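You operate a simulated robot arm through the tools that you are given. There is no shell and no other tool. Be economical: measure what you need, move in short steps, check, and stop when the job is done.

You are at the controls of a simulated two-armed robot. One attempt, no reset.

## Task
Open the drawer marked tools, take the pan brush and leave it in the top white table drawer and shut the tools again. Fetch the red oil pad and set it on the wide white table middle. Put the scrub brush labelled "M" from the open cabinet top on the white plate and the scrub brush marked "W" on the right end of the sink counter. Put the yellow twine ball on the wide white table middle. Put the blue mug in the basin. Any order will do. Set down upright: blue mug.

It is judged by the outcome, as a careful person would: the job done as asked, and still so three seconds after it is handed in. It fails if anything else is knocked over, pushed out of place, dropped, spilled or broken.

## Robot
Two 7-joint arms with two-finger grippers on one trunk, on a base that drives. Base frame: it is fixed to the floor where the robot stands at the start and does not move with it; the origin is under the middle of the robot, x ahead of it, y to its left, z up. Lengths are in mm, angles in degrees, forces in N, time in s.
The left shoulder is at the start at [70, 139, 1326], the right one opposite. With the tool pointing down near the work surface each hand reaches from about 180 to 720 mm from the robot's upright axis, wherever it stands, measured 20 degrees to its own side. Places, roughly: basin [4600, -3400, 600]; blue mug (12x8x9 cm) [5400, -2100, 900]; drawer marked tools [600, 100, 600]; pan brush (6x6x7 cm) [4800, -1800, 900]; red oil pad (7x5x5 cm) [5100, -1800, 900]; right end of the sink counter [3500, -3600, 800]; scrub brush [5000, -1750, 1000]; top white table drawer inside [600, 100, 600]; white plate (21x19x3 cm) [5100, -1600, 900]; wide white table middle [1100, -100, 800]; yellow twine ball (7x7x6 cm) [5100, -2000, 900]. Payload 3.43 kg a hand.
Tool frame (each hand has its own): the origin (TCP) lies between the finger pads and is the grasp point; the fingertips stand 30 mm ahead of it; z points along the fingers, y is the line along which they close. Largest opening 104 mm; the body of the gripper starts 57 mm behind the TCP.
Orientation is told as [roll, pitch, yaw] about the base's x, y, z axes, in that order, counted from this pose: with the fingers straight down and closing along the base's y, the tool's x points along the base's -x, its y along +y and its z along -z.

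## Interface
- The arms move only by the tool move_arm. It takes "left_moves", "right_moves" or both (then of equal length, played together; a hand with none holds still); each is a list of rows, each a list of 6 numbers: the shift along the tool's x, y, z in m, then the turn, a rotation vector about the tool's x, y, z in degrees. In form: [[dx, dy, dz, wx, wy, wz], ...]. A call has 1 to 12 rows; each row shifts and turns the commanded pose from where the row before left it, along the tool's axes as they then stand. "left_jaw" and "right_jaw" are, for a hand that has rows, the opening, from 0 (shut) to 1 (fully open), set as the call begins (left out, the last holds). A row lasts 0.2 s, in which the tool goes at most 50 mm and 8.6 degrees; a call with a longer step from one row to the next is refused whole, and so is a gripper value outside its range. Where a pose cannot be reached the arm comes as near as it can. A force on the tool above 40 N (or 10 N above the force at the start of the call, whichever is more), or a blocked arm, ends the call early, and 0.2 s more pass. Each finger travels about 45 mm/s and halts on what it meets, pressing with about 25 N; the grip force reading is that of the motor and also rises with nothing between the fingers. The clock runs only during rows and for 0.2 s after the last one: add rows that do not move to give the fingers time. The reply holds the time, the measured pose of the TCP, the force on the tool along the base axes, the opening and the grip force, in the units named above and with some noise, with the torque about the TCP (base axes, N m) and any sound that the robot's microphone picked up.
- Cameras (640 x 400 px; columns grow to the right, rows downward): "scene" is now at [103.3, -13.3, 1511.1]; the picture's right is [-0.23, -0.97, 0.00], its down [-0.91, 0.22, -0.36] and it looks along [0.35, -0.08, -0.93] (base axes); focal length 258 px, centre (320, 200). "left" rides on the left gripper at [67, -18, -90] in its tool frame; the picture's right is [0.25, 0.97, 0.00], its down [-0.73, 0.19, -0.66] and it looks along [-0.64, 0.17, 0.75] (tool axes); focal length 218 px, centre (320, 200). "right" rides on the right gripper at [67, 18, -90] in its tool frame; the picture's right is [-0.25, 0.97, 0.00], its down [-0.73, -0.19, -0.66] and it looks along [-0.64, -0.17, 0.75] (tool axes); focal length 218 px, centre (320, 200). There is no depth. A picture from a camera that has moved, and an enlarged one, comes with that camera's place and axes in the base frame and with its lens.
- grab_frame(camera): a new picture of that camera. No time passes.
- slide_trunk(by): slides the trunk up (or, below 0, down) by that many mm; the arms and the scene camera ride with it, the base frame stays. It gives what a move gives, with no picture.
- steer(legs): drives the robot by 1 to 6 legs, each [ahead, left, turn to the left] in mm, mm and degrees, along the robot's own axes; the way and the turn of a leg run together, so that a leg with both is an arc; at most 1500 mm and 180 degrees a leg. The arms and the cameras ride along, it lands a little off, and it stops where it bumps. It gives what a move gives.
- aim_head(pan, tilt): turns the head with the scene camera to pan (to the left, within 86 degrees either way) and tilt (down, from -29 to 69), counted from straight ahead of the robot. It gives what a move gives.
- enlarge(camera, box): a new picture of the part [left, top, right, bottom] of that camera's present view, enlarged. No time passes.
- finish_job(): hands the job in; it is judged then, once.

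Go step by step. Nothing tells you exact positions but the pictures and the camera data: compare them with the known pose of the tool, close in by small moves and look again before you grip or let go. The budget is 207 turns and 210 pictures, counting those below and the enlarged ones. Unless the task says otherwise, let go and move clear before handing in.

The tools are called after ">>>" by a JSON object that holds its "method" and its "body". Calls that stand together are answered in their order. move_arm: Moves the arms, as the interface text tells. Its arguments: {"type":"object","properties":{"left_moves":{"type":"array","items":{"type":"array","items":{"type":"number"}}},"left_jaw":{"type":"number"},"right_moves":{"type":"array","items":{"type":"array","items":{"type":"number"}}},"right_jaw":{"type":"number"}},"required":[]} The other tools are called the same way: slide_trunk (by) slides the trunk up or down; steer (legs) drives the base; aim_head (pan, tilt) turns the head that bears the scene camera; grab_frame (camera) takes a picture; enlarge (camera, box) takes an enlarged picture of a part of a camera's view; finish_job () hands the job in.

At the start:

```text
time_s: 0.0
left_eef_pos: [443.8, 27.3, 889.3]
left_tcp_rot: [0.0, 0.0, 0.0]
left_wrist_force: [0.0, 0.0, -0.3]
left_moment: [0.01, 0.03, 0.03]
left_finger_gap: 104.0
left_gripper_force: 0.1
right_eef_pos: [414.2, -304.0, 838.2]
right_tcp_rot: [0.0, 0.1, 0.0]
right_wrist_force: [-0.1, 0.3, 0.3]
right_moment: [0.01, -0.02, 0.0]
right_finger_gap: 104.0
right_gripper_force: 0.0
trunk travel left (down, up): [-820.0, 120.0]
robot x, y, heading: [2.0, -1.3, -0.1]
head pan, tilt: [-13.3, 68.8]
```

scene: 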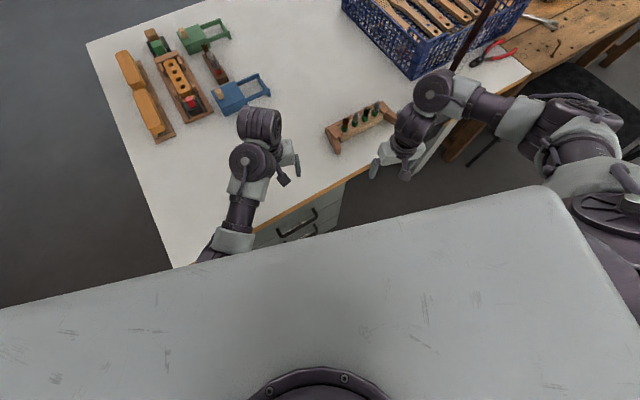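
right: 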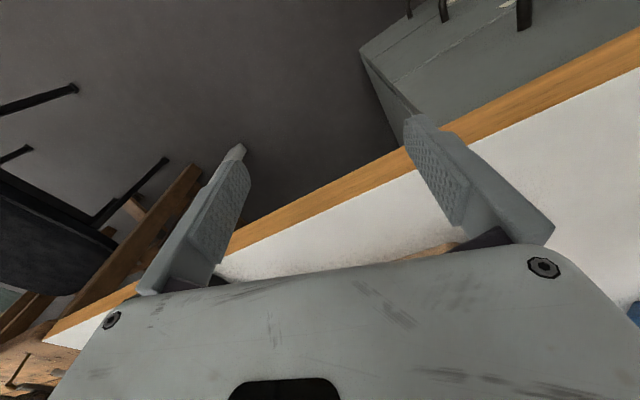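
left: 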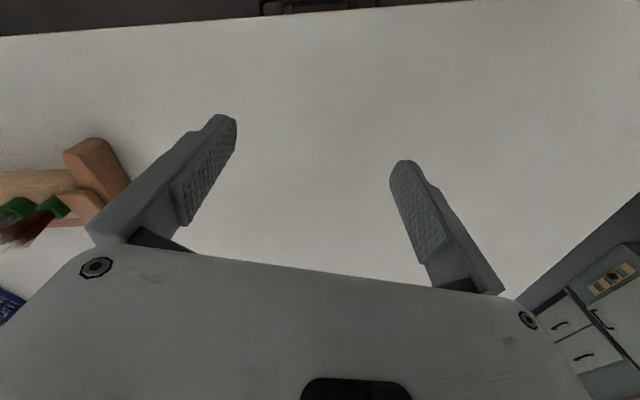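

I see a white table ahead with a drawer unit under its front edge. I'll look around first with the head raised.

>>> {"method": "aim_head", "body": {"pan": -20, "tilt": 15}}

>>> {"method": "grab_frame", "body": {"camera": "scene"}}

>>> {"method": "enlarge", "body": {"camera": "right", "box": [340, 0, 640, 190]}}

>>> {"method": "enlarge", "body": {"camera": "left", "box": [500, 190, 640, 400]}}

```text
time_s: 1.2
left_eef_pos: [443.2, 28.3, 889.5]
left_tcp_rot: [0.0, -0.1, -0.1]
left_wrist_force: [0.1, 0.3, -1.0]
left_moment: [0.01, 0.01, -0.01]
left_finger_gap: 104.1
left_gripper_force: 0.1
right_eef_pos: [413.4, -303.9, 838.5]
right_tcp_rot: [0.1, 0.1, 0.1]
right_wrist_force: [0.1, 0.7, 0.3]
right_moment: [-0.02, -0.01, 0.01]
right_finger_gap: 104.2
right_gripper_force: 0.0
trunk travel left (down, up): [-820.0, 120.0]
robot x, y, heading: [0.8, -1.2, -0.1]
head pan, tilt: [-20.0, 15.0]
```

```text
206 pictures are left
camera scene: at [136.7, -32.3, 1586.7], right [-0.34, -0.94, 0.0], down [-0.24, 0.09, -0.97], along [0.91, -0.33, -0.26], focal length 258 px, centre (320, 200)
```

scene: 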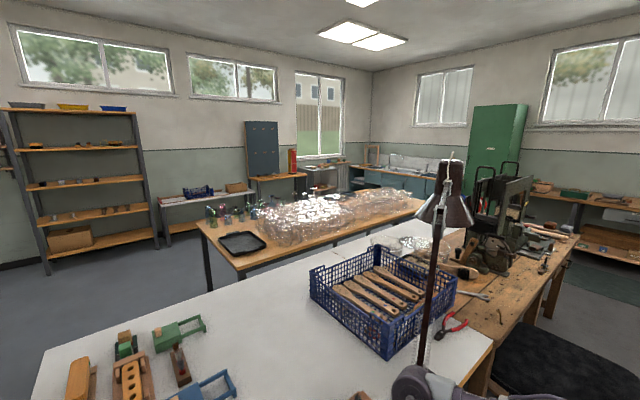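

```text
2.11 times, centred on (490, 95) of right
camera zoom: at [345.9, -287.8, 926.2], right [0.25, 0.97, 0.0], down [0.73, -0.19, 0.66], along [0.63, -0.17, -0.75], focal length 460 px, centre (-38, 421)
```

zoom: 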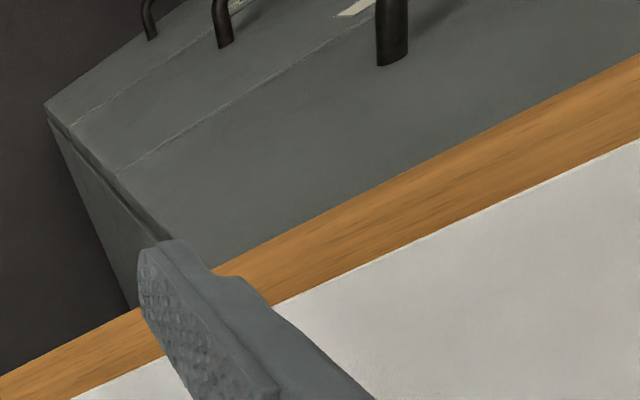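

```text
1.90 times, centred on (570, 295) of left
camera zoom: at [376.4, 10.6, 978.5], right [-0.25, 0.97, 0.0], down [0.73, 0.19, 0.66], along [0.64, 0.17, -0.75], focal length 416 px, centre (-156, 19)
```

zoom: 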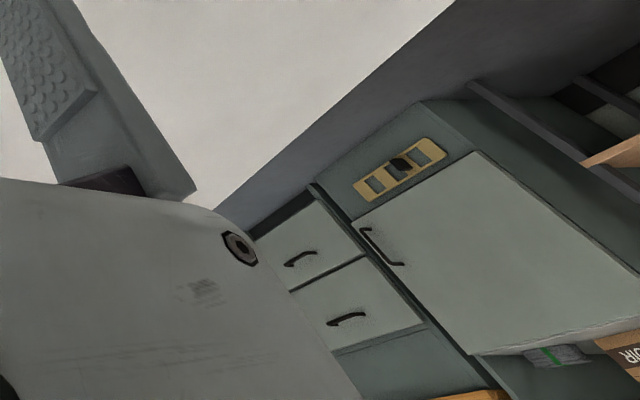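

The white table is turned about 18 degrees to the left of my heading. I'll square up to it, back off and look at the drawers.

>>> {"method": "steer", "body": {"legs": [[-350, 0, 0], [0, 0, 18]]}}

>>> {"method": "aim_head", "body": {"pan": 0, "tilt": 50}}

>>> {"method": "grab_frame", "body": {"camera": "scene"}}

```text
time_s: 4.5
left_eef_pos: [62.9, 163.6, 889.4]
left_tcp_rot: [-0.1, 0.1, 17.9]
left_wrist_force: [0.0, 0.0, 0.1]
left_moment: [0.01, 0.01, -0.02]
left_finger_gap: 104.0
left_gripper_force: 0.1
right_eef_pos: [134.5, -161.6, 837.5]
right_tcp_rot: [0.0, 0.1, 17.8]
right_wrist_force: [-0.5, 0.0, -0.5]
right_moment: [0.01, 0.0, 0.03]
right_finger_gap: 104.2
right_gripper_force: 0.2
trunk travel left (down, up): [-820.0, 120.0]
robot x, y, heading: [-352.4, -5.5, 18.0]
head pan, tilt: [-20.0, 15.0]
```

```text
time_s: 5.5
left_eef_pos: [62.5, 162.5, 889.2]
left_tcp_rot: [0.0, 0.0, 17.9]
left_wrist_force: [0.1, 0.1, 0.1]
left_moment: [-0.04, 0.03, 0.03]
left_finger_gap: 104.1
left_gripper_force: 0.1
right_eef_pos: [134.8, -162.4, 837.6]
right_tcp_rot: [0.1, 0.1, 17.8]
right_wrist_force: [-0.8, -0.6, 0.3]
right_moment: [0.02, -0.01, 0.01]
right_finger_gap: 104.0
right_gripper_force: 0.0
trunk travel left (down, up): [-820.0, 120.0]
robot x, y, heading: [-351.5, -0.7, 18.0]
head pan, tilt: [0.0, 50.0]
```

```text
203 pictures are left
camera scene: at [-231.9, 39.3, 1533.1], right [0.31, -0.95, 0.0], down [-0.73, -0.23, -0.64], along [0.61, 0.2, -0.77], focal length 258 px, centre (320, 200)
```

scene: 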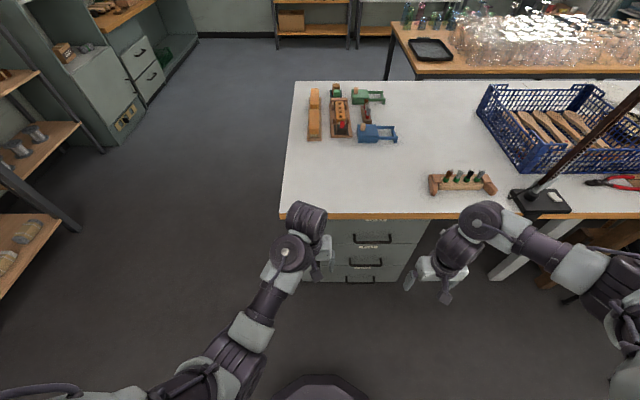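

>>> {"method": "enlarge", "body": {"camera": "scene", "box": [310, 200, 450, 290]}}

>>> {"method": "enlarge", "body": {"camera": "scene", "box": [270, 70, 510, 220]}}

>>> {"method": "enlarge", "body": {"camera": "scene", "box": [0, 0, 220, 150]}}

```text
4.44 times, centred on (380, 245) of scene
camera zoom: at [-231.9, 39.3, 1533.1], right [0.31, -0.95, 0.0], down [-0.73, -0.23, -0.64], along [0.61, 0.2, -0.77], focal length 1148 px, centre (53, 0)
```

zoom: 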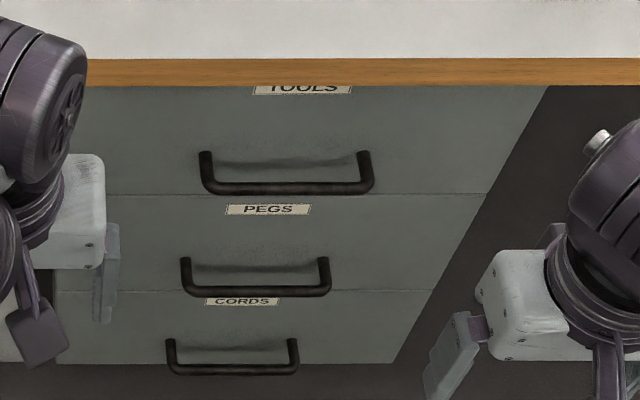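

```text
2.67 times, centred on (390, 145) of scene
camera zoom: at [-231.9, 39.3, 1533.1], right [0.31, -0.95, 0.0], down [-0.73, -0.23, -0.64], along [0.61, 0.2, -0.77], focal length 689 px, centre (133, 347)
```

zoom: 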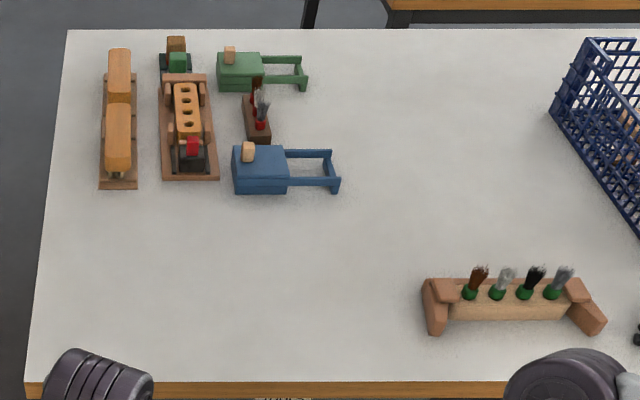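

```text
2.67 times, centred on (110, 75) of scene
camera zoom: at [-231.9, 39.3, 1533.1], right [0.31, -0.95, 0.0], down [-0.73, -0.23, -0.64], along [0.61, 0.2, -0.77], focal length 689 px, centre (880, 533)
```

zoom: 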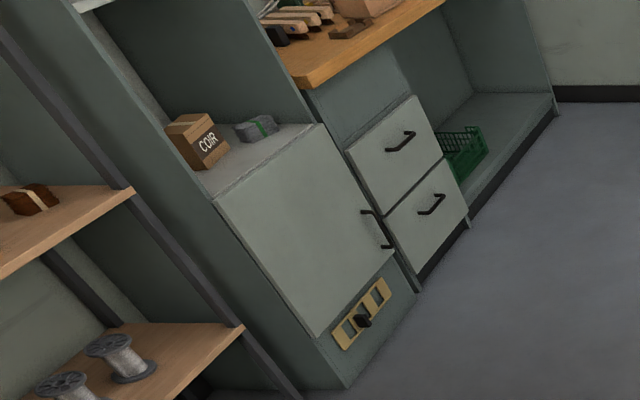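

The top drawer carries the TOOLS label, so the white-table top drawer and the tools drawer are one and the same. I'll measure its handle with the wrist cameras.

>>> {"method": "grab_frame", "body": {"camera": "right"}}

>>> {"method": "grab_frame", "body": {"camera": "left"}}

```text
199 pictures are left
camera right: at [65.3, -167.2, 926.2], right [-0.06, 1.0, 0.0], down [0.75, 0.04, 0.66], along [0.66, 0.04, -0.75], focal length 218 px, centre (320, 200)
```

right: 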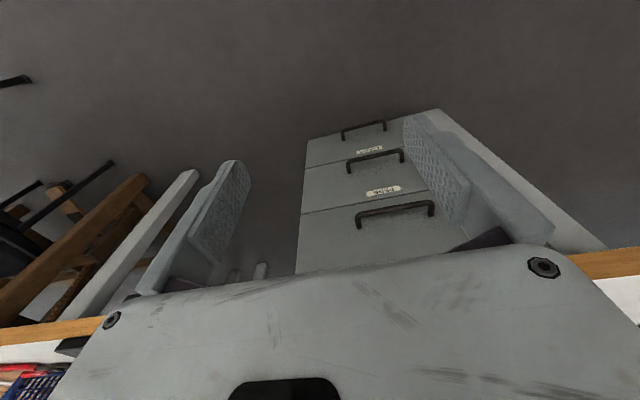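

```text
198 pictures are left
camera left: at [3.3, 126.3, 978.5], right [-0.54, 0.84, 0.0], down [0.64, 0.41, 0.66], along [0.55, 0.35, -0.75], focal length 218 px, centre (320, 200)
```

left: 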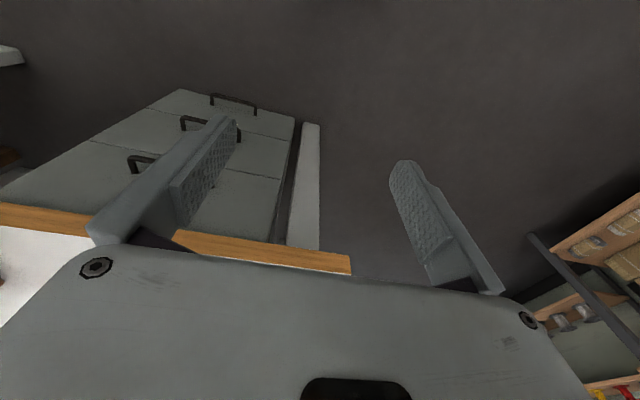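

TOOLS handle bar comes out near [372, 5, 595], square to the 18 degree heading. I'll lower the trunk and turn the right hand to point forward with its fingers closing vertically.

>>> {"method": "slide_trunk", "body": {"by": -350}}

>>> {"method": "move_arm", "body": {"right_moves": [[0, 0, 0, 0, 0, 8.2], [0, 0, 0, 0, 0, 8.2], [0, 0, 0, 0, 0, 8.2], [0, 0, 0, 0, 0, 8.2], [0, 0, 0, 0, 0, 8.2], [0, 0, 0, 0, 0, 8.2], [0, 0, 0, 0, 0, 8.2], [0, 0, 0, 0, 0, 8.2], [0, 0, 0, 0, 0, 8.2], [0, 0, 0, 0, 0, 8.2], [0, 0, 0, 0, 0, 8]]}}

>>> {"method": "move_arm", "body": {"right_moves": [[0, 0, 0, -8.2, 0, 0], [0, 0, 0, -8.2, 0, 0], [0, 0, 0, -8.2, 0, 0], [0, 0, 0, -8.2, 0, 0], [0, 0, 0, -8.2, 0, 0], [0, 0, 0, -8.2, 0, 0], [0, 0, 0, -8.2, 0, 0], [0, 0, 0, -8.2, 0, 0], [0, 0, 0, -8.2, 0, 0], [0, 0, 0, -8.2, 0, 0]]}}

```text
time_s: 8.9
left_eef_pos: [61.4, 163.0, 538.9]
left_tcp_rot: [-0.1, 0.1, 17.9]
left_wrist_force: [-0.2, 0.0, -0.5]
left_moment: [-0.01, 0.01, 0.01]
left_finger_gap: 104.0
left_gripper_force: 0.0
right_eef_pos: [135.8, -162.7, 488.6]
right_tcp_rot: [0.0, 0.1, 17.7]
right_wrist_force: [0.4, 0.2, 0.2]
right_moment: [-0.02, 0.01, 0.0]
right_finger_gap: 104.0
right_gripper_force: 0.0
trunk travel left (down, up): [-470.0, 470.0]
robot x, y, heading: [-354.7, 1.2, 17.9]
head pan, tilt: [0.0, 50.0]
```

```text
time_s: 11.3
left_eef_pos: [62.9, 164.1, 540.3]
left_tcp_rot: [0.0, -0.1, 17.9]
left_wrist_force: [1.2, -1.0, -0.3]
left_moment: [-0.01, 0.0, -0.03]
left_finger_gap: 104.0
left_gripper_force: 0.0
right_eef_pos: [174.1, -189.1, 420.5]
right_tcp_rot: [-0.1, -0.2, -72.4]
right_wrist_force: [0.3, -0.2, -0.2]
right_moment: [0.02, -0.02, 0.02]
right_finger_gap: 104.3
right_gripper_force: 0.1
right hand out of reach, approached as far as the arm can: row 6, 7, 8, 9, 10, 11
trunk travel left (down, up): [-470.0, 470.0]
robot x, y, heading: [-352.6, -0.8, 17.9]
head pan, tilt: [0.0, 50.0]
```

```text
time_s: 13.6
left_eef_pos: [62.0, 163.8, 539.1]
left_tcp_rot: [0.1, 0.0, 18.0]
left_wrist_force: [0.0, 0.3, 0.0]
left_moment: [0.03, -0.02, -0.02]
left_finger_gap: 104.1
left_gripper_force: 0.1
right_eef_pos: [174.1, -188.2, 418.5]
right_tcp_rot: [81.9, -0.1, -72.3]
right_wrist_force: [-0.5, 0.5, 0.1]
right_moment: [-0.02, -0.01, 0.01]
right_finger_gap: 104.0
right_gripper_force: 0.1
trunk travel left (down, up): [-470.0, 470.0]
robot x, y, heading: [-348.1, 0.5, 17.9]
head pan, tilt: [0.0, 50.0]
```

>>> {"method": "move_arm", "body": {"right_moves": [[0.0, 0.035, 0, 0, 0, 0], [0.0, 0.035, 0, 0, 0, 0], [0.02, 0.035, 0, 0, 0, 0], [0.033, 0.035, 0, 0, 0, 0], [0.035, 0.035, 0, 0, 0, 0], [0.035, 0.0, 0, 0, 0, 0]]}}

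>>> {"method": "grab_frame", "body": {"camera": "right"}}

>>> {"method": "grab_frame", "body": {"camera": "scene"}}

```text
time_s: 14.9
left_eef_pos: [60.5, 163.6, 540.2]
left_tcp_rot: [-0.1, 0.1, 17.9]
left_wrist_force: [-0.2, -0.2, 0.8]
left_moment: [0.01, 0.0, -0.03]
left_finger_gap: 103.8
left_gripper_force: 0.1
right_eef_pos: [161.6, -61.0, 593.0]
right_tcp_rot: [81.9, -0.1, -72.1]
right_wrist_force: [0.9, 0.5, 1.2]
right_moment: [-0.05, 0.05, 0.03]
right_finger_gap: 103.7
right_gripper_force: 0.0
trunk travel left (down, up): [-470.0, 470.0]
robot x, y, heading: [-351.5, 0.0, 18.1]
head pan, tilt: [0.0, 50.0]
```

```text
197 pictures are left
camera right: at [58.9, -24.9, 622.0], right [0.21, -0.2, 0.96], down [-0.42, -0.9, -0.1], along [0.88, -0.38, -0.27], focal length 218 px, centre (320, 200)
```

right: 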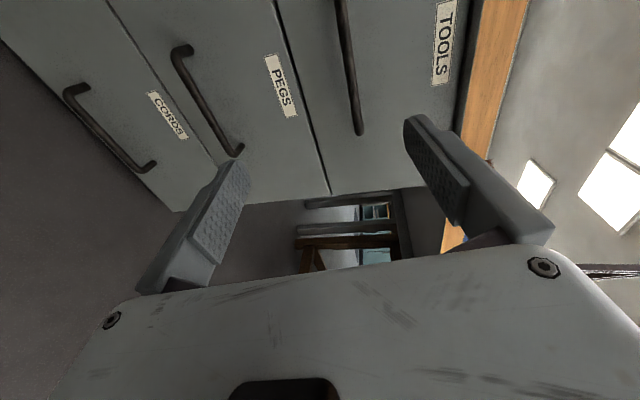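

```text
196 pictures are left
camera scene: at [-232.3, 40.1, 1183.0], right [0.31, -0.95, 0.0], down [-0.73, -0.24, -0.64], along [0.61, 0.2, -0.77], focal length 258 px, centre (320, 200)
```

scene: 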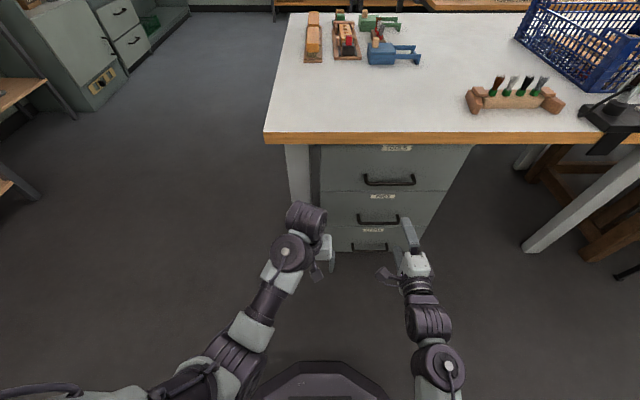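

Bar sits around z 603, about 213 mm ahead of the right TCP. I'll raise the hand a bit and drive forward most of the way.

>>> {"method": "move_arm", "body": {"right_moves": [[0.005, 0.011, 0, 0, 0, 0]]}}

>>> {"method": "steer", "body": {"legs": [[160, 0, 0]]}}

>>> {"method": "grab_frame", "body": {"camera": "right"}}

>>> {"method": "grab_frame", "body": {"camera": "scene"}}

```text
time_s: 15.3
left_eef_pos: [63.3, 164.7, 539.4]
left_tcp_rot: [0.0, -0.1, 17.8]
left_wrist_force: [0.2, -0.2, -0.1]
left_moment: [0.0, 0.01, 0.0]
left_finger_gap: 104.2
left_gripper_force: 0.1
right_eef_pos: [162.9, -56.4, 602.8]
right_tcp_rot: [81.9, 0.0, -72.2]
right_wrist_force: [0.8, -0.1, -1.4]
right_moment: [0.0, 0.04, 0.01]
right_finger_gap: 103.9
right_gripper_force: 0.1
trunk travel left (down, up): [-470.0, 470.0]
robot x, y, heading: [-351.1, 2.2, 17.9]
head pan, tilt: [0.0, 50.0]
```

```text
time_s: 16.8
left_eef_pos: [212.9, 212.2, 538.2]
left_tcp_rot: [0.0, 0.1, 17.9]
left_wrist_force: [0.4, -0.6, 0.0]
left_moment: [0.05, 0.0, 0.02]
left_finger_gap: 103.6
left_gripper_force: 0.1
right_eef_pos: [313.5, -7.9, 602.7]
right_tcp_rot: [81.9, -0.1, -72.1]
right_wrist_force: [0.5, -0.4, 0.3]
right_moment: [-0.01, 0.01, 0.01]
right_finger_gap: 103.9
right_gripper_force: 0.0
trunk travel left (down, up): [-470.0, 470.0]
robot x, y, heading: [-197.7, 52.5, 17.8]
head pan, tilt: [0.0, 50.0]
```

```text
195 pictures are left
camera right: at [210.7, 29.1, 632.0], right [0.21, -0.2, 0.96], down [-0.42, -0.9, -0.1], along [0.88, -0.38, -0.27], focal length 218 px, centre (320, 200)
```

right: 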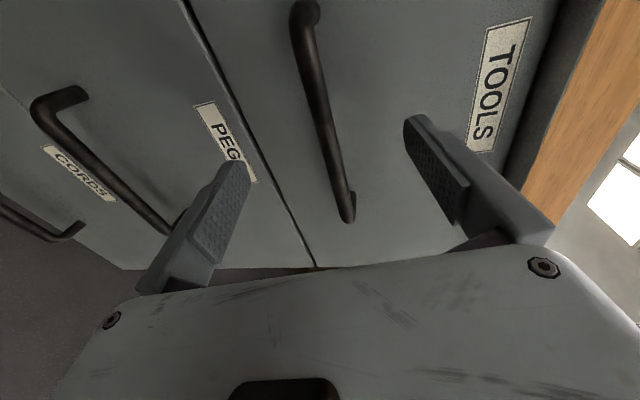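

```text
194 pictures are left
camera scene: at [-80.2, 88.8, 1182.9], right [0.31, -0.95, 0.0], down [-0.73, -0.24, -0.64], along [0.61, 0.2, -0.77], focal length 258 px, centre (320, 200)
```

scene: 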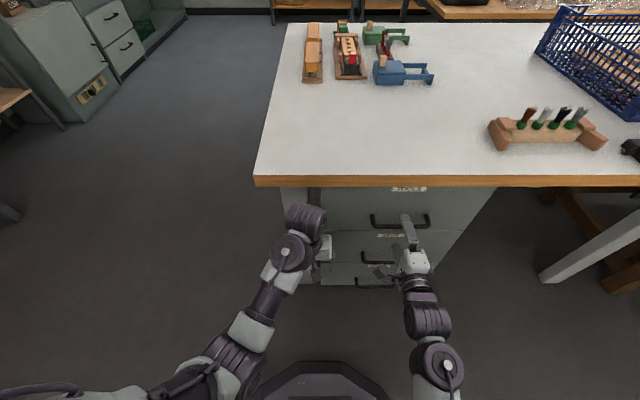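

The bar lies between the fingers, about 50 mm ahead. I advance along the tool and look.

>>> {"method": "move_arm", "body": {"right_moves": [[0, 0.002, 0.02, 0, 0, 0], [0, 0.002, 0.02, 0, 0, 0]]}}

>>> {"method": "grab_frame", "body": {"camera": "right"}}

```text
time_s: 17.4
left_eef_pos: [212.4, 212.0, 540.5]
left_tcp_rot: [-0.1, -0.1, 17.8]
left_wrist_force: [-1.0, 0.7, 0.3]
left_moment: [0.0, -0.02, -0.06]
left_finger_gap: 104.1
left_gripper_force: 0.0
right_eef_pos: [350.3, 4.8, 602.3]
right_tcp_rot: [82.0, 0.1, -72.0]
right_wrist_force: [-6.1, -2.3, 2.4]
right_moment: [0.09, -0.5, 0.07]
right_finger_gap: 102.8
right_gripper_force: 0.1
trunk travel left (down, up): [-470.0, 470.0]
robot x, y, heading: [-201.4, 51.2, 18.0]
head pan, tilt: [0.0, 50.0]
```

```text
193 pictures are left
camera right: at [248.1, 40.6, 631.5], right [0.21, -0.2, 0.96], down [-0.42, -0.9, -0.1], along [0.88, -0.38, -0.27], focal length 218 px, centre (320, 200)
```

right: 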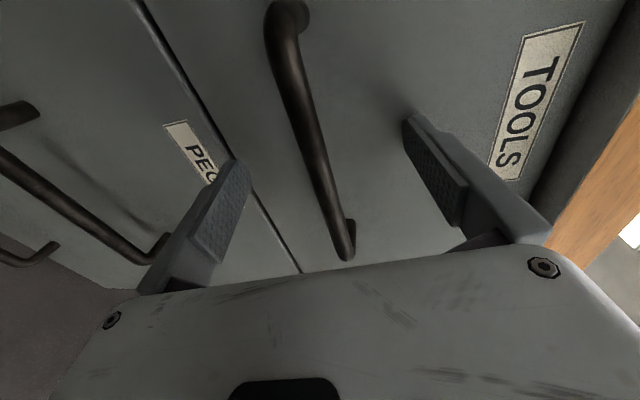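

Fingertips just touch the drawer face. I back off 6 mm and close on the bar.

>>> {"method": "move_arm", "body": {"right_moves": [[0, 0, -0.006, 0, 0, 0], [0, 0, 0, 0, 0, 0], [0, 0, 0, 0, 0, 0], [0, 0, 0, 0, 0, 0], [0, 0, 0, 0, 0, 0], [0, 0, 0, 0, 0, 0], [0, 0, 0, 0, 0, 0]], "right_jaw": 0}}

>>> {"method": "grab_frame", "body": {"camera": "right"}}

```text
time_s: 19.0
left_eef_pos: [212.8, 213.9, 540.0]
left_tcp_rot: [-0.1, -0.1, 17.9]
left_wrist_force: [0.9, 0.2, -0.2]
left_moment: [0.02, -0.04, -0.02]
left_finger_gap: 103.9
left_gripper_force: 0.0
right_eef_pos: [348.3, 3.6, 603.5]
right_tcp_rot: [82.0, 0.1, -72.1]
right_wrist_force: [0.2, -0.7, 4.8]
right_moment: [0.04, -0.05, 0.05]
right_finger_gap: 12.4
right_gripper_force: 45.2
trunk travel left (down, up): [-470.0, 470.0]
robot x, y, heading: [-203.1, 49.4, 18.2]
head pan, tilt: [0.0, 50.0]
```

```text
192 pictures are left
camera right: at [244.3, 39.0, 632.9], right [0.2, -0.2, 0.96], down [-0.42, -0.9, -0.1], along [0.88, -0.38, -0.27], focal length 218 px, centre (320, 200)
```

right: 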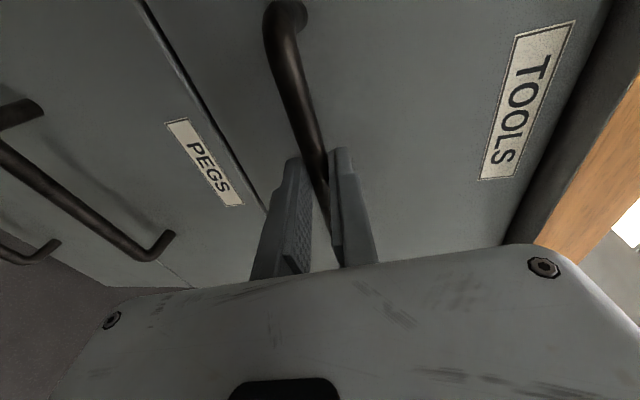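

Gripped, 12 mm gap on the bar. I pull the drawer out by backing the base.

>>> {"method": "steer", "body": {"legs": [[-120, 0, 0]]}}

>>> {"method": "grab_frame", "body": {"camera": "scene"}}

```text
time_s: 20.2
left_eef_pos: [97.3, 176.4, 540.8]
left_tcp_rot: [0.0, -0.1, 18.1]
left_wrist_force: [-0.3, 0.0, 0.4]
left_moment: [0.0, -0.03, -0.03]
left_finger_gap: 104.0
left_gripper_force: 0.1
right_eef_pos: [232.6, -35.0, 604.4]
right_tcp_rot: [82.0, 0.0, -72.0]
right_wrist_force: [3.0, -6.9, 8.5]
right_moment: [-0.14, -0.19, -0.61]
right_finger_gap: 12.7
right_gripper_force: 44.8
trunk travel left (down, up): [-470.0, 470.0]
robot x, y, heading: [-316.4, 13.7, 17.8]
head pan, tilt: [0.0, 50.0]
```

```text
191 pictures are left
camera scene: at [-196.6, 50.8, 1183.3], right [0.31, -0.95, 0.0], down [-0.73, -0.24, -0.64], along [0.61, 0.2, -0.77], focal length 258 px, centre (320, 200)
```

scene: 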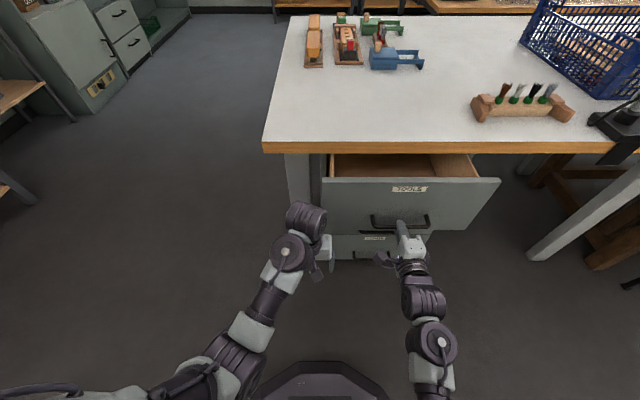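

Opening nicely, empty so far. Pulling a bit more.

>>> {"method": "steer", "body": {"legs": [[-110, 0, 0]]}}

>>> {"method": "grab_frame", "body": {"camera": "scene"}}

```text
time_s: 21.4
left_eef_pos: [-4.6, 143.7, 539.2]
left_tcp_rot: [0.0, -0.2, 17.9]
left_wrist_force: [-0.1, -0.2, -0.7]
left_moment: [-0.01, -0.03, 0.01]
left_finger_gap: 103.7
left_gripper_force: 0.0
right_eef_pos: [130.2, -68.3, 604.2]
right_tcp_rot: [81.9, -0.2, -72.2]
right_wrist_force: [-0.4, 2.8, 4.7]
right_moment: [0.06, -0.1, 0.28]
right_finger_gap: 12.6
right_gripper_force: 45.1
trunk travel left (down, up): [-470.0, 470.0]
robot x, y, heading: [-415.6, -22.0, 18.0]
head pan, tilt: [0.0, 50.0]
```

```text
190 pictures are left
camera scene: at [-299.5, 18.1, 1183.2], right [0.31, -0.95, 0.0], down [-0.73, -0.24, -0.64], along [0.61, 0.2, -0.77], focal length 258 px, centre (320, 200)
```

scene: 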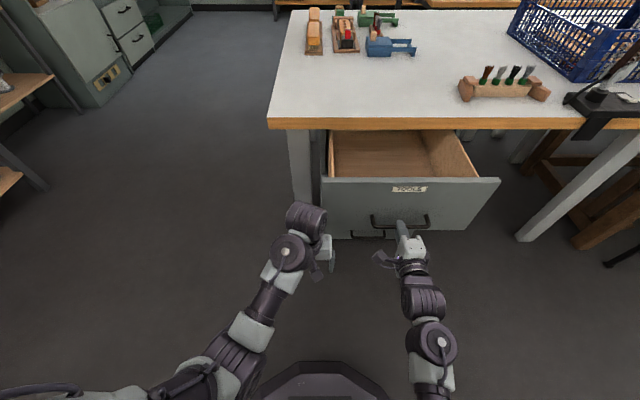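

Drawer is open about 230 mm and empty. I release and back away, then raise the trunk for an overview of the route.

>>> {"method": "move_arm", "body": {"right_moves": [[0, 0, 0, 0, 0, 0], [0, 0, 0, 0, 0, 0], [0, 0, 0, 0, 0, 0], [0, 0, 0, 0, 0, 0], [0, 0, -0.03, 0, 0, 0], [0, 0, -0.04, 0, 0, 0]], "right_jaw": 0.7}}

>>> {"method": "steer", "body": {"legs": [[-250, 0, 0]]}}

>>> {"method": "slide_trunk", "body": {"by": 470}}

>>> {"method": "aim_head", "body": {"pan": -40, "tilt": 25}}

>>> {"method": "grab_frame", "body": {"camera": "scene"}}

>>> {"method": "aim_head", "body": {"pan": 30, "tilt": 25}}

>>> {"method": "grab_frame", "body": {"camera": "scene"}}

```text
time_s: 22.8
left_eef_pos: [-4.7, 141.9, 538.6]
left_tcp_rot: [0.0, 0.0, 17.9]
left_wrist_force: [-0.1, 0.0, -0.7]
left_moment: [0.03, -0.02, 0.01]
left_finger_gap: 103.6
left_gripper_force: 0.1
right_eef_pos: [65.6, -88.5, 612.9]
right_tcp_rot: [82.0, 0.0, -72.2]
right_wrist_force: [0.4, 0.4, 0.7]
right_moment: [0.0, 0.02, 0.02]
right_finger_gap: 73.0
right_gripper_force: 0.1
trunk travel left (down, up): [-470.0, 470.0]
robot x, y, heading: [-417.9, -20.0, 18.0]
head pan, tilt: [0.0, 50.0]
```

```text
time_s: 24.6
left_eef_pos: [-235.8, 68.6, 539.9]
left_tcp_rot: [0.0, -0.1, 18.3]
left_wrist_force: [-0.2, 0.7, -0.5]
left_moment: [0.03, -0.01, 0.0]
left_finger_gap: 103.9
left_gripper_force: 0.0
right_eef_pos: [-163.9, -162.6, 613.4]
right_tcp_rot: [82.0, 0.0, -71.8]
right_wrist_force: [-0.6, 1.5, -0.5]
right_moment: [-0.01, 0.03, 0.01]
right_finger_gap: 72.9
right_gripper_force: 0.1
trunk travel left (down, up): [-470.0, 470.0]
robot x, y, heading: [-646.8, -93.0, 18.3]
head pan, tilt: [0.0, 50.0]
```

```text
refused: 470 is not a number from -400 to 400
```

```text
time_s: 25.6
left_eef_pos: [-235.4, 68.3, 539.3]
left_tcp_rot: [0.0, 0.0, 18.4]
left_wrist_force: [-0.4, 0.6, 1.6]
left_moment: [0.03, -0.04, -0.03]
left_finger_gap: 104.2
left_gripper_force: 0.0
right_eef_pos: [-165.1, -161.4, 612.1]
right_tcp_rot: [82.0, 0.0, -71.8]
right_wrist_force: [0.5, 0.8, 0.3]
right_moment: [0.0, 0.01, -0.02]
right_finger_gap: 72.9
right_gripper_force: 0.0
trunk travel left (down, up): [-470.0, 470.0]
robot x, y, heading: [-649.2, -98.2, 18.1]
head pan, tilt: [-40.0, 25.0]
```

```text
189 pictures are left
camera scene: at [-516.7, -115.0, 1220.5], right [-0.37, -0.93, 0.0], down [-0.39, 0.16, -0.91], along [0.84, -0.33, -0.42], focal length 258 px, centre (320, 200)
```

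scene: 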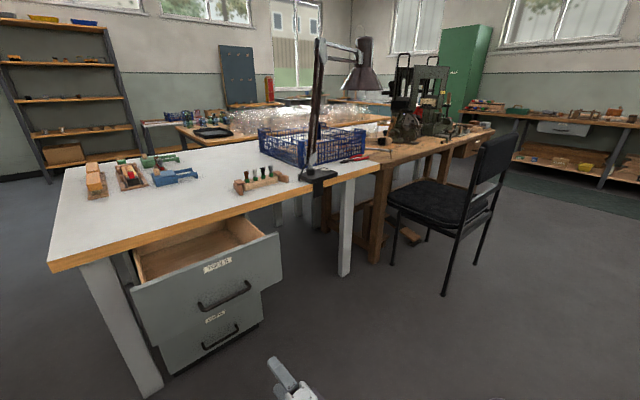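

```text
time_s: 27.1
left_eef_pos: [-235.3, 69.5, 539.6]
left_tcp_rot: [0.1, 0.0, 18.4]
left_wrist_force: [-0.4, -0.4, 0.1]
left_moment: [0.01, -0.01, 0.02]
left_finger_gap: 103.9
left_gripper_force: 0.0
right_eef_pos: [-163.5, -162.8, 612.3]
right_tcp_rot: [82.0, 0.0, -71.8]
right_wrist_force: [0.3, -0.3, -0.2]
right_moment: [-0.02, 0.01, 0.01]
right_finger_gap: 72.8
right_gripper_force: 0.0
trunk travel left (down, up): [-470.0, 470.0]
robot x, y, heading: [-647.8, -95.2, 18.4]
head pan, tilt: [30.0, 25.0]
```

```text
188 pictures are left
camera scene: at [-541.0, -12.2, 1220.5], right [0.75, -0.67, 0.0], down [-0.28, -0.32, -0.91], along [0.6, 0.68, -0.42], focal length 258 px, centre (320, 200)
```

scene: 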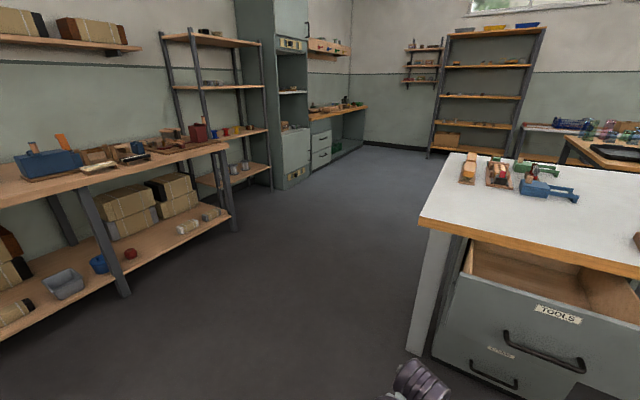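

>>> {"method": "slide_trunk", "body": {"by": 400}}

>>> {"method": "aim_head", "body": {"pan": -38, "tilt": 10}}

>>> {"method": "grab_frame", "body": {"camera": "scene"}}

>>> {"method": "enlarge", "body": {"camera": "scene", "box": [120, 120, 480, 300]}}

>>> {"method": "aim_head", "body": {"pan": -75, "tilt": 20}}

>>> {"method": "grab_frame", "body": {"camera": "scene"}}

```text
time_s: 30.9
left_eef_pos: [-235.7, 69.1, 939.1]
left_tcp_rot: [0.1, 0.0, 18.3]
left_wrist_force: [-0.6, -0.4, 0.8]
left_moment: [0.02, 0.02, 0.01]
left_finger_gap: 104.1
left_gripper_force: 0.1
right_eef_pos: [-163.4, -162.3, 1013.0]
right_tcp_rot: [82.0, 0.0, -71.9]
right_wrist_force: [0.6, 0.4, 0.3]
right_moment: [-0.06, -0.01, 0.03]
right_finger_gap: 72.9
right_gripper_force: 0.0
trunk travel left (down, up): [-870.0, 70.0]
robot x, y, heading: [-645.4, -97.0, 18.4]
head pan, tilt: [30.0, 25.0]
```

```text
time_s: 32.3
left_eef_pos: [-235.9, 68.8, 939.9]
left_tcp_rot: [-0.1, 0.0, 18.3]
left_wrist_force: [0.2, 1.0, -0.1]
left_moment: [-0.01, -0.05, 0.01]
left_finger_gap: 104.1
left_gripper_force: 0.0
right_eef_pos: [-164.0, -162.2, 1013.0]
right_tcp_rot: [82.0, 0.1, -71.8]
right_wrist_force: [-0.2, -0.4, -0.1]
right_moment: [-0.02, -0.01, 0.01]
right_finger_gap: 72.8
right_gripper_force: 0.1
trunk travel left (down, up): [-870.0, 70.0]
robot x, y, heading: [-646.3, -94.8, 18.4]
head pan, tilt: [-38.0, 10.0]
```

```text
187 pictures are left
camera scene: at [-514.7, -112.3, 1644.9], right [-0.34, -0.94, 0.0], down [-0.16, 0.06, -0.98], along [0.93, -0.33, -0.17], focal length 258 px, centre (320, 200)
```

scene: 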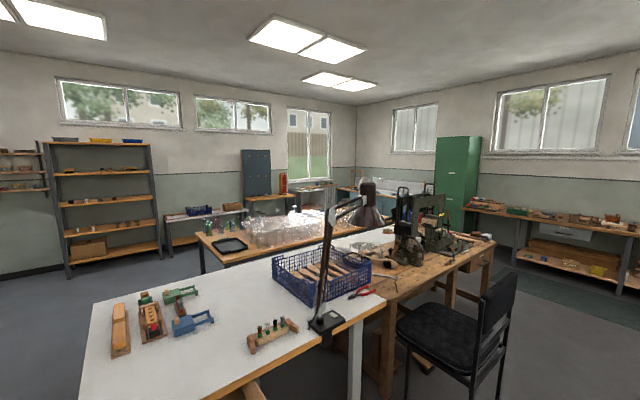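

```text
1.78 times, centred on (300, 210) of scene
camera zoom: at [-514.7, -112.3, 1644.9], right [-0.34, -0.94, 0.0], down [-0.16, 0.06, -0.98], along [0.93, -0.33, -0.17], focal length 459 px, centre (356, 182)
```

zoom: 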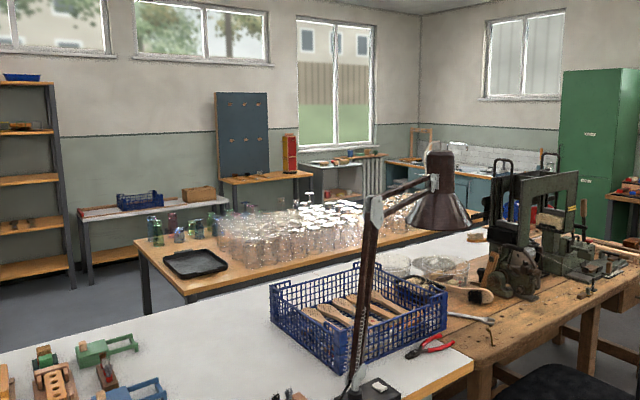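

```text
time_s: 33.3
left_eef_pos: [-235.1, 68.8, 940.1]
left_tcp_rot: [0.1, 0.0, 18.4]
left_wrist_force: [-1.1, -0.4, 0.5]
left_moment: [-0.01, 0.02, 0.03]
left_finger_gap: 104.1
left_gripper_force: 0.1
right_eef_pos: [-164.3, -161.2, 1012.2]
right_tcp_rot: [82.0, 0.0, -71.8]
right_wrist_force: [0.5, -1.8, 0.1]
right_moment: [0.0, 0.03, 0.0]
right_finger_gap: 72.8
right_gripper_force: 0.1
trunk travel left (down, up): [-870.0, 70.0]
robot x, y, heading: [-646.3, -96.4, 18.1]
head pan, tilt: [-75.0, 20.0]
```

```text
185 pictures are left
camera scene: at [-551.1, -158.8, 1628.6], right [-0.84, -0.55, 0.0], down [-0.19, 0.29, -0.94], along [0.52, -0.79, -0.34], focal length 258 px, centre (320, 200)
```

scene: 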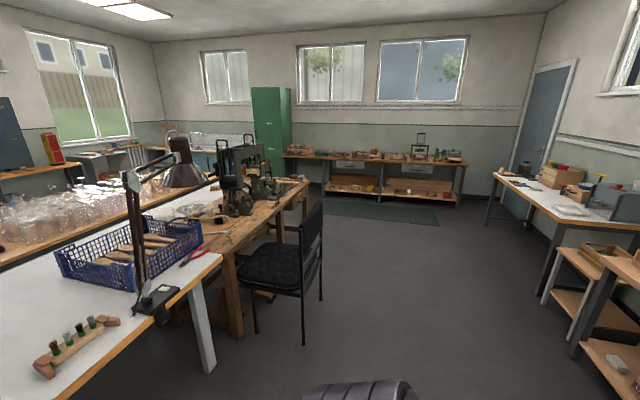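

The targets are at the far wall on the right. I'll back off a little, strafe right past the chair and bench, then look again.

>>> {"method": "steer", "body": {"legs": [[-230, 0, 0], [0, -1500, 0], [0, -400, 0]]}}

>>> {"method": "grab_frame", "body": {"camera": "scene"}}

>>> {"method": "aim_head", "body": {"pan": -20, "tilt": 15}}

>>> {"method": "grab_frame", "body": {"camera": "scene"}}

```text
time_s: 44.0
left_eef_pos: [156.4, -1763.2, 938.9]
left_tcp_rot: [0.0, 0.0, 19.9]
left_wrist_force: [-0.7, -1.3, -0.3]
left_moment: [0.02, 0.02, 0.0]
left_finger_gap: 104.1
left_gripper_force: 0.1
right_eef_pos: [234.0, -1990.7, 1012.8]
right_tcp_rot: [82.1, -0.1, -70.3]
right_wrist_force: [-0.4, 0.3, -0.1]
right_moment: [-0.01, 0.0, 0.02]
right_finger_gap: 72.5
right_gripper_force: 0.1
trunk travel left (down, up): [-870.0, 70.0]
robot x, y, heading: [-248.1, -1938.1, 19.5]
head pan, tilt: [-75.0, 20.0]
```

```text
184 pictures are left
camera scene: at [-153.3, -1999.2, 1628.7], right [-0.82, -0.57, 0.0], down [-0.2, 0.28, -0.94], along [0.54, -0.77, -0.34], focal length 258 px, centre (320, 200)
```

scene: 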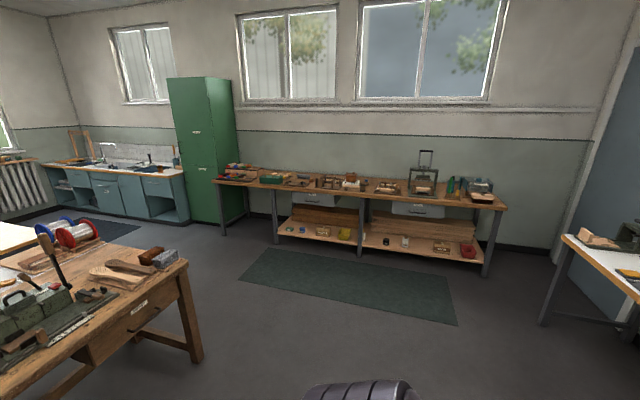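

```text
time_s: 45.3
left_eef_pos: [156.5, -1763.4, 939.9]
left_tcp_rot: [0.0, 0.0, 19.9]
left_wrist_force: [-1.2, -0.3, 0.4]
left_moment: [0.03, 0.04, -0.01]
left_finger_gap: 103.9
left_gripper_force: 0.1
right_eef_pos: [234.6, -1992.5, 1012.7]
right_tcp_rot: [81.9, 0.0, -70.3]
right_wrist_force: [-0.4, 0.3, -0.1]
right_moment: [0.0, -0.01, -0.05]
right_finger_gap: 72.7
right_gripper_force: 0.1
trunk travel left (down, up): [-870.0, 70.0]
robot x, y, heading: [-255.8, -1939.3, 19.9]
head pan, tilt: [-20.0, 15.0]
```

```text
183 pictures are left
camera scene: at [-112.6, -1924.4, 1636.7], right [0.0, -1.0, 0.0], down [-0.26, 0.0, -0.97], along [0.97, 0.0, -0.26], focal length 258 px, centre (320, 200)
```

scene: 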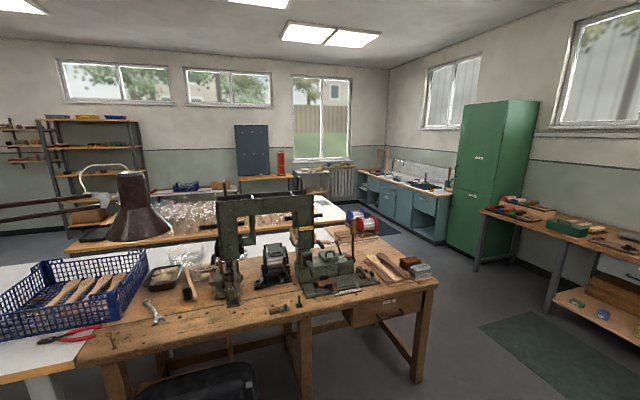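

>>> {"method": "steer", "body": {"legs": [[0, -1500, -1.9], [0, -250, 0], [1000, 0, 0]]}}

>>> {"method": "aim_head", "body": {"pan": 0, "tilt": 20}}

>>> {"method": "grab_frame", "body": {"camera": "scene"}}

```text
time_s: 59.1
left_eef_pos: [1709.4, -3109.7, 938.8]
left_tcp_rot: [0.0, 0.0, 19.1]
left_wrist_force: [0.5, -0.2, 0.5]
left_moment: [-0.02, 0.01, 0.03]
left_finger_gap: 103.9
left_gripper_force: 0.1
right_eef_pos: [1784.1, -3340.6, 1013.6]
right_tcp_rot: [82.1, 0.1, -71.1]
right_wrist_force: [-0.6, -0.4, -0.3]
right_moment: [0.03, -0.01, -0.02]
right_finger_gap: 72.7
right_gripper_force: 0.1
trunk travel left (down, up): [-870.0, 70.0]
robot x, y, heading: [1297.2, -3282.1, 19.1]
head pan, tilt: [-20.0, 15.0]
```

```text
time_s: 60.0
left_eef_pos: [1709.9, -3109.4, 939.7]
left_tcp_rot: [0.0, 0.0, 19.0]
left_wrist_force: [-0.4, -0.6, 0.2]
left_moment: [-0.02, 0.02, -0.01]
left_finger_gap: 104.4
left_gripper_force: 0.2
right_eef_pos: [1785.5, -3339.3, 1012.4]
right_tcp_rot: [82.0, 0.0, -71.0]
right_wrist_force: [-0.3, 0.5, 0.1]
right_moment: [0.03, -0.01, -0.03]
right_finger_gap: 72.8
right_gripper_force: 0.1
trunk travel left (down, up): [-870.0, 70.0]
robot x, y, heading: [1295.2, -3285.5, 19.1]
head pan, tilt: [0.0, 20.0]
```

```text
182 pictures are left
camera scene: at [1433.4, -3234.4, 1628.6], right [0.33, -0.95, 0.0], down [-0.32, -0.11, -0.94], along [0.89, 0.31, -0.34], focal length 258 px, centre (320, 200)
```

scene: 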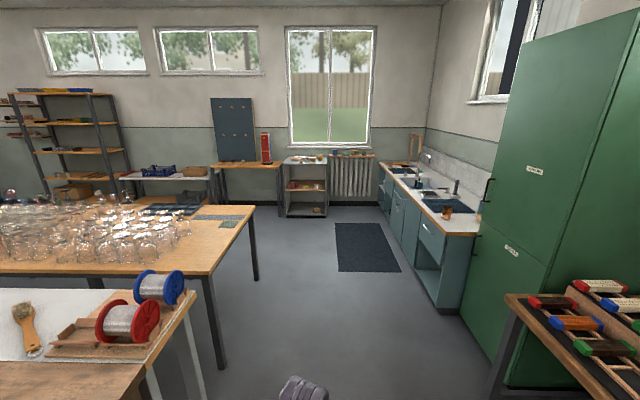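

>>> {"method": "enlarge", "body": {"camera": "scene", "box": [370, 120, 500, 320]}}

>>> {"method": "enlarge", "body": {"camera": "scene", "box": [200, 120, 400, 230]}}

>>> {"method": "steer", "body": {"legs": [[1500, 0, -1], [600, 0, 0]]}}

>>> {"method": "grab_frame", "body": {"camera": "scene"}}

```text
2.00 times, centred on (435, 220) of scene
camera zoom: at [1433.4, -3234.4, 1628.6], right [0.33, -0.95, 0.0], down [-0.32, -0.11, -0.94], along [0.89, 0.31, -0.34], focal length 516 px, centre (90, 160)
```

zoom: 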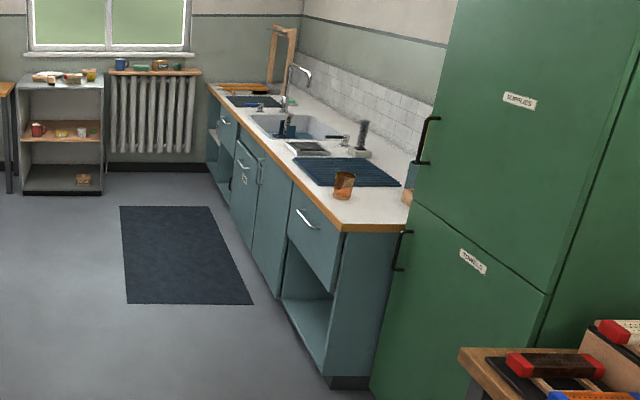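

```text
3.20 times, centred on (300, 175) of scene
camera zoom: at [1433.4, -3234.4, 1628.6], right [0.33, -0.95, 0.0], down [-0.32, -0.11, -0.94], along [0.89, 0.31, -0.34], focal length 826 px, centre (384, 280)
```

zoom: 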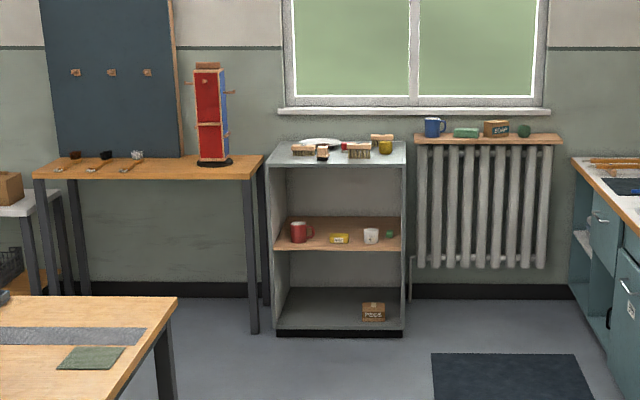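

```text
time_s: 70.4
left_eef_pos: [3714.3, -2466.2, 940.7]
left_tcp_rot: [0.0, 0.1, 18.1]
left_wrist_force: [0.9, -0.2, -0.3]
left_moment: [0.01, 0.04, 0.0]
left_finger_gap: 103.9
left_gripper_force: 0.1
right_eef_pos: [3786.1, -2697.6, 1013.4]
right_tcp_rot: [82.0, 0.0, -72.0]
right_wrist_force: [0.7, 0.9, -0.5]
right_moment: [-0.01, 0.01, 0.02]
right_finger_gap: 73.0
right_gripper_force: 0.1
trunk travel left (down, up): [-870.0, 70.0]
robot x, y, heading: [3303.6, -2629.8, 17.9]
head pan, tilt: [0.0, 20.0]
```

```text
179 pictures are left
camera scene: at [3436.1, -2585.8, 1628.7], right [0.31, -0.95, 0.0], down [-0.32, -0.11, -0.94], along [0.89, 0.29, -0.34], focal length 258 px, centre (320, 200)
```

scene: 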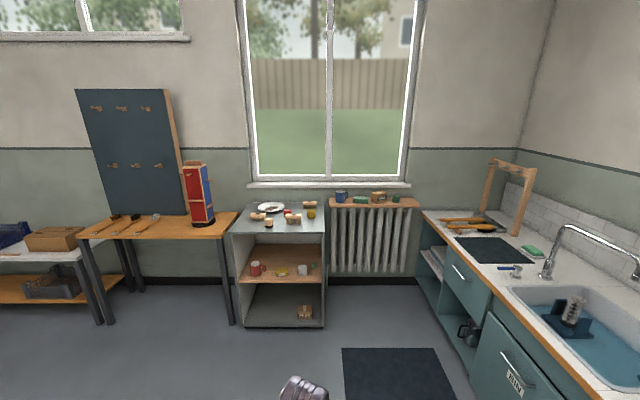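

Open cabinet with small items on top is ahead, the blue mug is on the radiator shelf to its right, and the sink is on the right. I'll go closer and turn the right hand back down.

>>> {"method": "steer", "body": {"legs": [[600, 220, 0]]}}

>>> {"method": "move_arm", "body": {"right_moves": [[0, 0, -0.02, 8.2, 0, 0], [0, 0, -0.02, 8.2, 0, 0], [0, 0, -0.02, 8.2, 0, 0], [0, 0, -0.01, 8.2, 0, 0], [0, 0, 0, 8.2, 0, 0], [0, 0, 0, 8.2, 0, 0], [0, 0, 0, 8.2, 0, 0], [0, 0, 0, 8.2, 0, 0], [0, 0, 0, 8.2, 0, 0], [0, 0, 0, 8.2, 0, 0]], "right_jaw": 1}}

>>> {"method": "move_arm", "body": {"right_moves": [[0, 0, 0, 0, 0, -8.2], [0, 0, 0, 0, 0, -8.2], [0, 0, 0, 0, 0, -8.2], [0, 0, 0, 0, 0, -8.2], [0, 0, 0, 0, 0, -8.2], [0, 0, 0, 0, 0, -8.2], [0, 0, 0, 0, 0, -8.2], [0, 0, 0, 0, 0, -8.2], [0, 0, 0, 0, 0, -8.2], [0, 0, 0, 0, 0, -8.2], [0, 0, 0, 0, 0, -8]]}}

>>> {"method": "aim_head", "body": {"pan": 0, "tilt": 35}}

>>> {"method": "grab_frame", "body": {"camera": "scene"}}

```text
time_s: 74.1
left_eef_pos: [4245.5, -2057.2, 939.3]
left_tcp_rot: [0.1, -0.1, 18.2]
left_wrist_force: [1.2, 0.1, -0.9]
left_moment: [-0.02, -0.03, -0.04]
left_finger_gap: 104.1
left_gripper_force: 0.2
right_eef_pos: [4318.8, -2287.4, 1013.1]
right_tcp_rot: [82.0, 0.0, -71.8]
right_wrist_force: [-0.4, -0.5, -0.1]
right_moment: [-0.01, 0.04, 0.0]
right_finger_gap: 72.8
right_gripper_force: 0.2
trunk travel left (down, up): [-870.0, 70.0]
robot x, y, heading: [3832.6, -2223.7, 18.2]
head pan, tilt: [0.0, 20.0]
```

```text
time_s: 76.3
left_eef_pos: [4246.6, -2057.8, 938.3]
left_tcp_rot: [0.0, -0.1, 18.3]
left_wrist_force: [-0.3, 0.1, 0.0]
left_moment: [0.0, 0.01, 0.03]
left_finger_gap: 104.0
left_gripper_force: 0.1
right_eef_pos: [4264.9, -2305.3, 1027.9]
right_tcp_rot: [21.7, 0.0, -71.8]
right_wrist_force: [0.2, 0.9, 1.2]
right_moment: [-0.05, 0.01, 0.02]
right_finger_gap: 103.9
right_gripper_force: 0.1
right hand out of reach, approached as far as the arm can: row 4, 5, 8, 9, 10
trunk travel left (down, up): [-870.0, 70.0]
robot x, y, heading: [3831.2, -2222.9, 18.2]
head pan, tilt: [0.0, 20.0]
```

```text
time_s: 78.7
left_eef_pos: [4246.2, -2057.4, 939.9]
left_tcp_rot: [-0.1, 0.1, 18.3]
left_wrist_force: [-0.1, 0.2, 0.5]
left_moment: [-0.03, -0.03, 0.04]
left_finger_gap: 104.2
left_gripper_force: 0.0
right_eef_pos: [4262.6, -2306.1, 1028.3]
right_tcp_rot: [-0.1, -21.8, 18.3]
right_wrist_force: [0.6, 0.3, 0.9]
right_moment: [-0.01, -0.02, 0.02]
right_finger_gap: 103.8
right_gripper_force: 0.0
trunk travel left (down, up): [-870.0, 70.0]
robot x, y, heading: [3836.7, -2220.0, 18.4]
head pan, tilt: [0.0, 20.0]
```

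```text
time_s: 79.5
left_eef_pos: [4247.5, -2057.1, 939.8]
left_tcp_rot: [0.0, 0.0, 18.4]
left_wrist_force: [0.1, -0.2, -0.7]
left_moment: [-0.03, -0.01, 0.01]
left_finger_gap: 103.8
left_gripper_force: 0.1
right_eef_pos: [4262.9, -2308.0, 1028.3]
right_tcp_rot: [0.1, -21.7, 18.1]
right_wrist_force: [0.0, -0.3, -0.4]
right_moment: [0.05, -0.01, -0.04]
right_finger_gap: 104.1
right_gripper_force: 0.0
trunk travel left (down, up): [-870.0, 70.0]
robot x, y, heading: [3831.4, -2218.2, 18.3]
head pan, tilt: [0.0, 35.0]
```

```text
178 pictures are left
camera scene: at [3963.7, -2179.3, 1604.8], right [0.31, -0.95, 0.0], down [-0.54, -0.18, -0.82], along [0.78, 0.26, -0.57], focal length 258 px, centre (320, 200)
```

scene: 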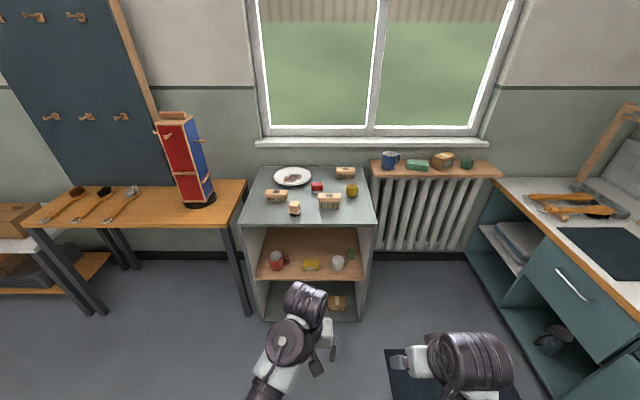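

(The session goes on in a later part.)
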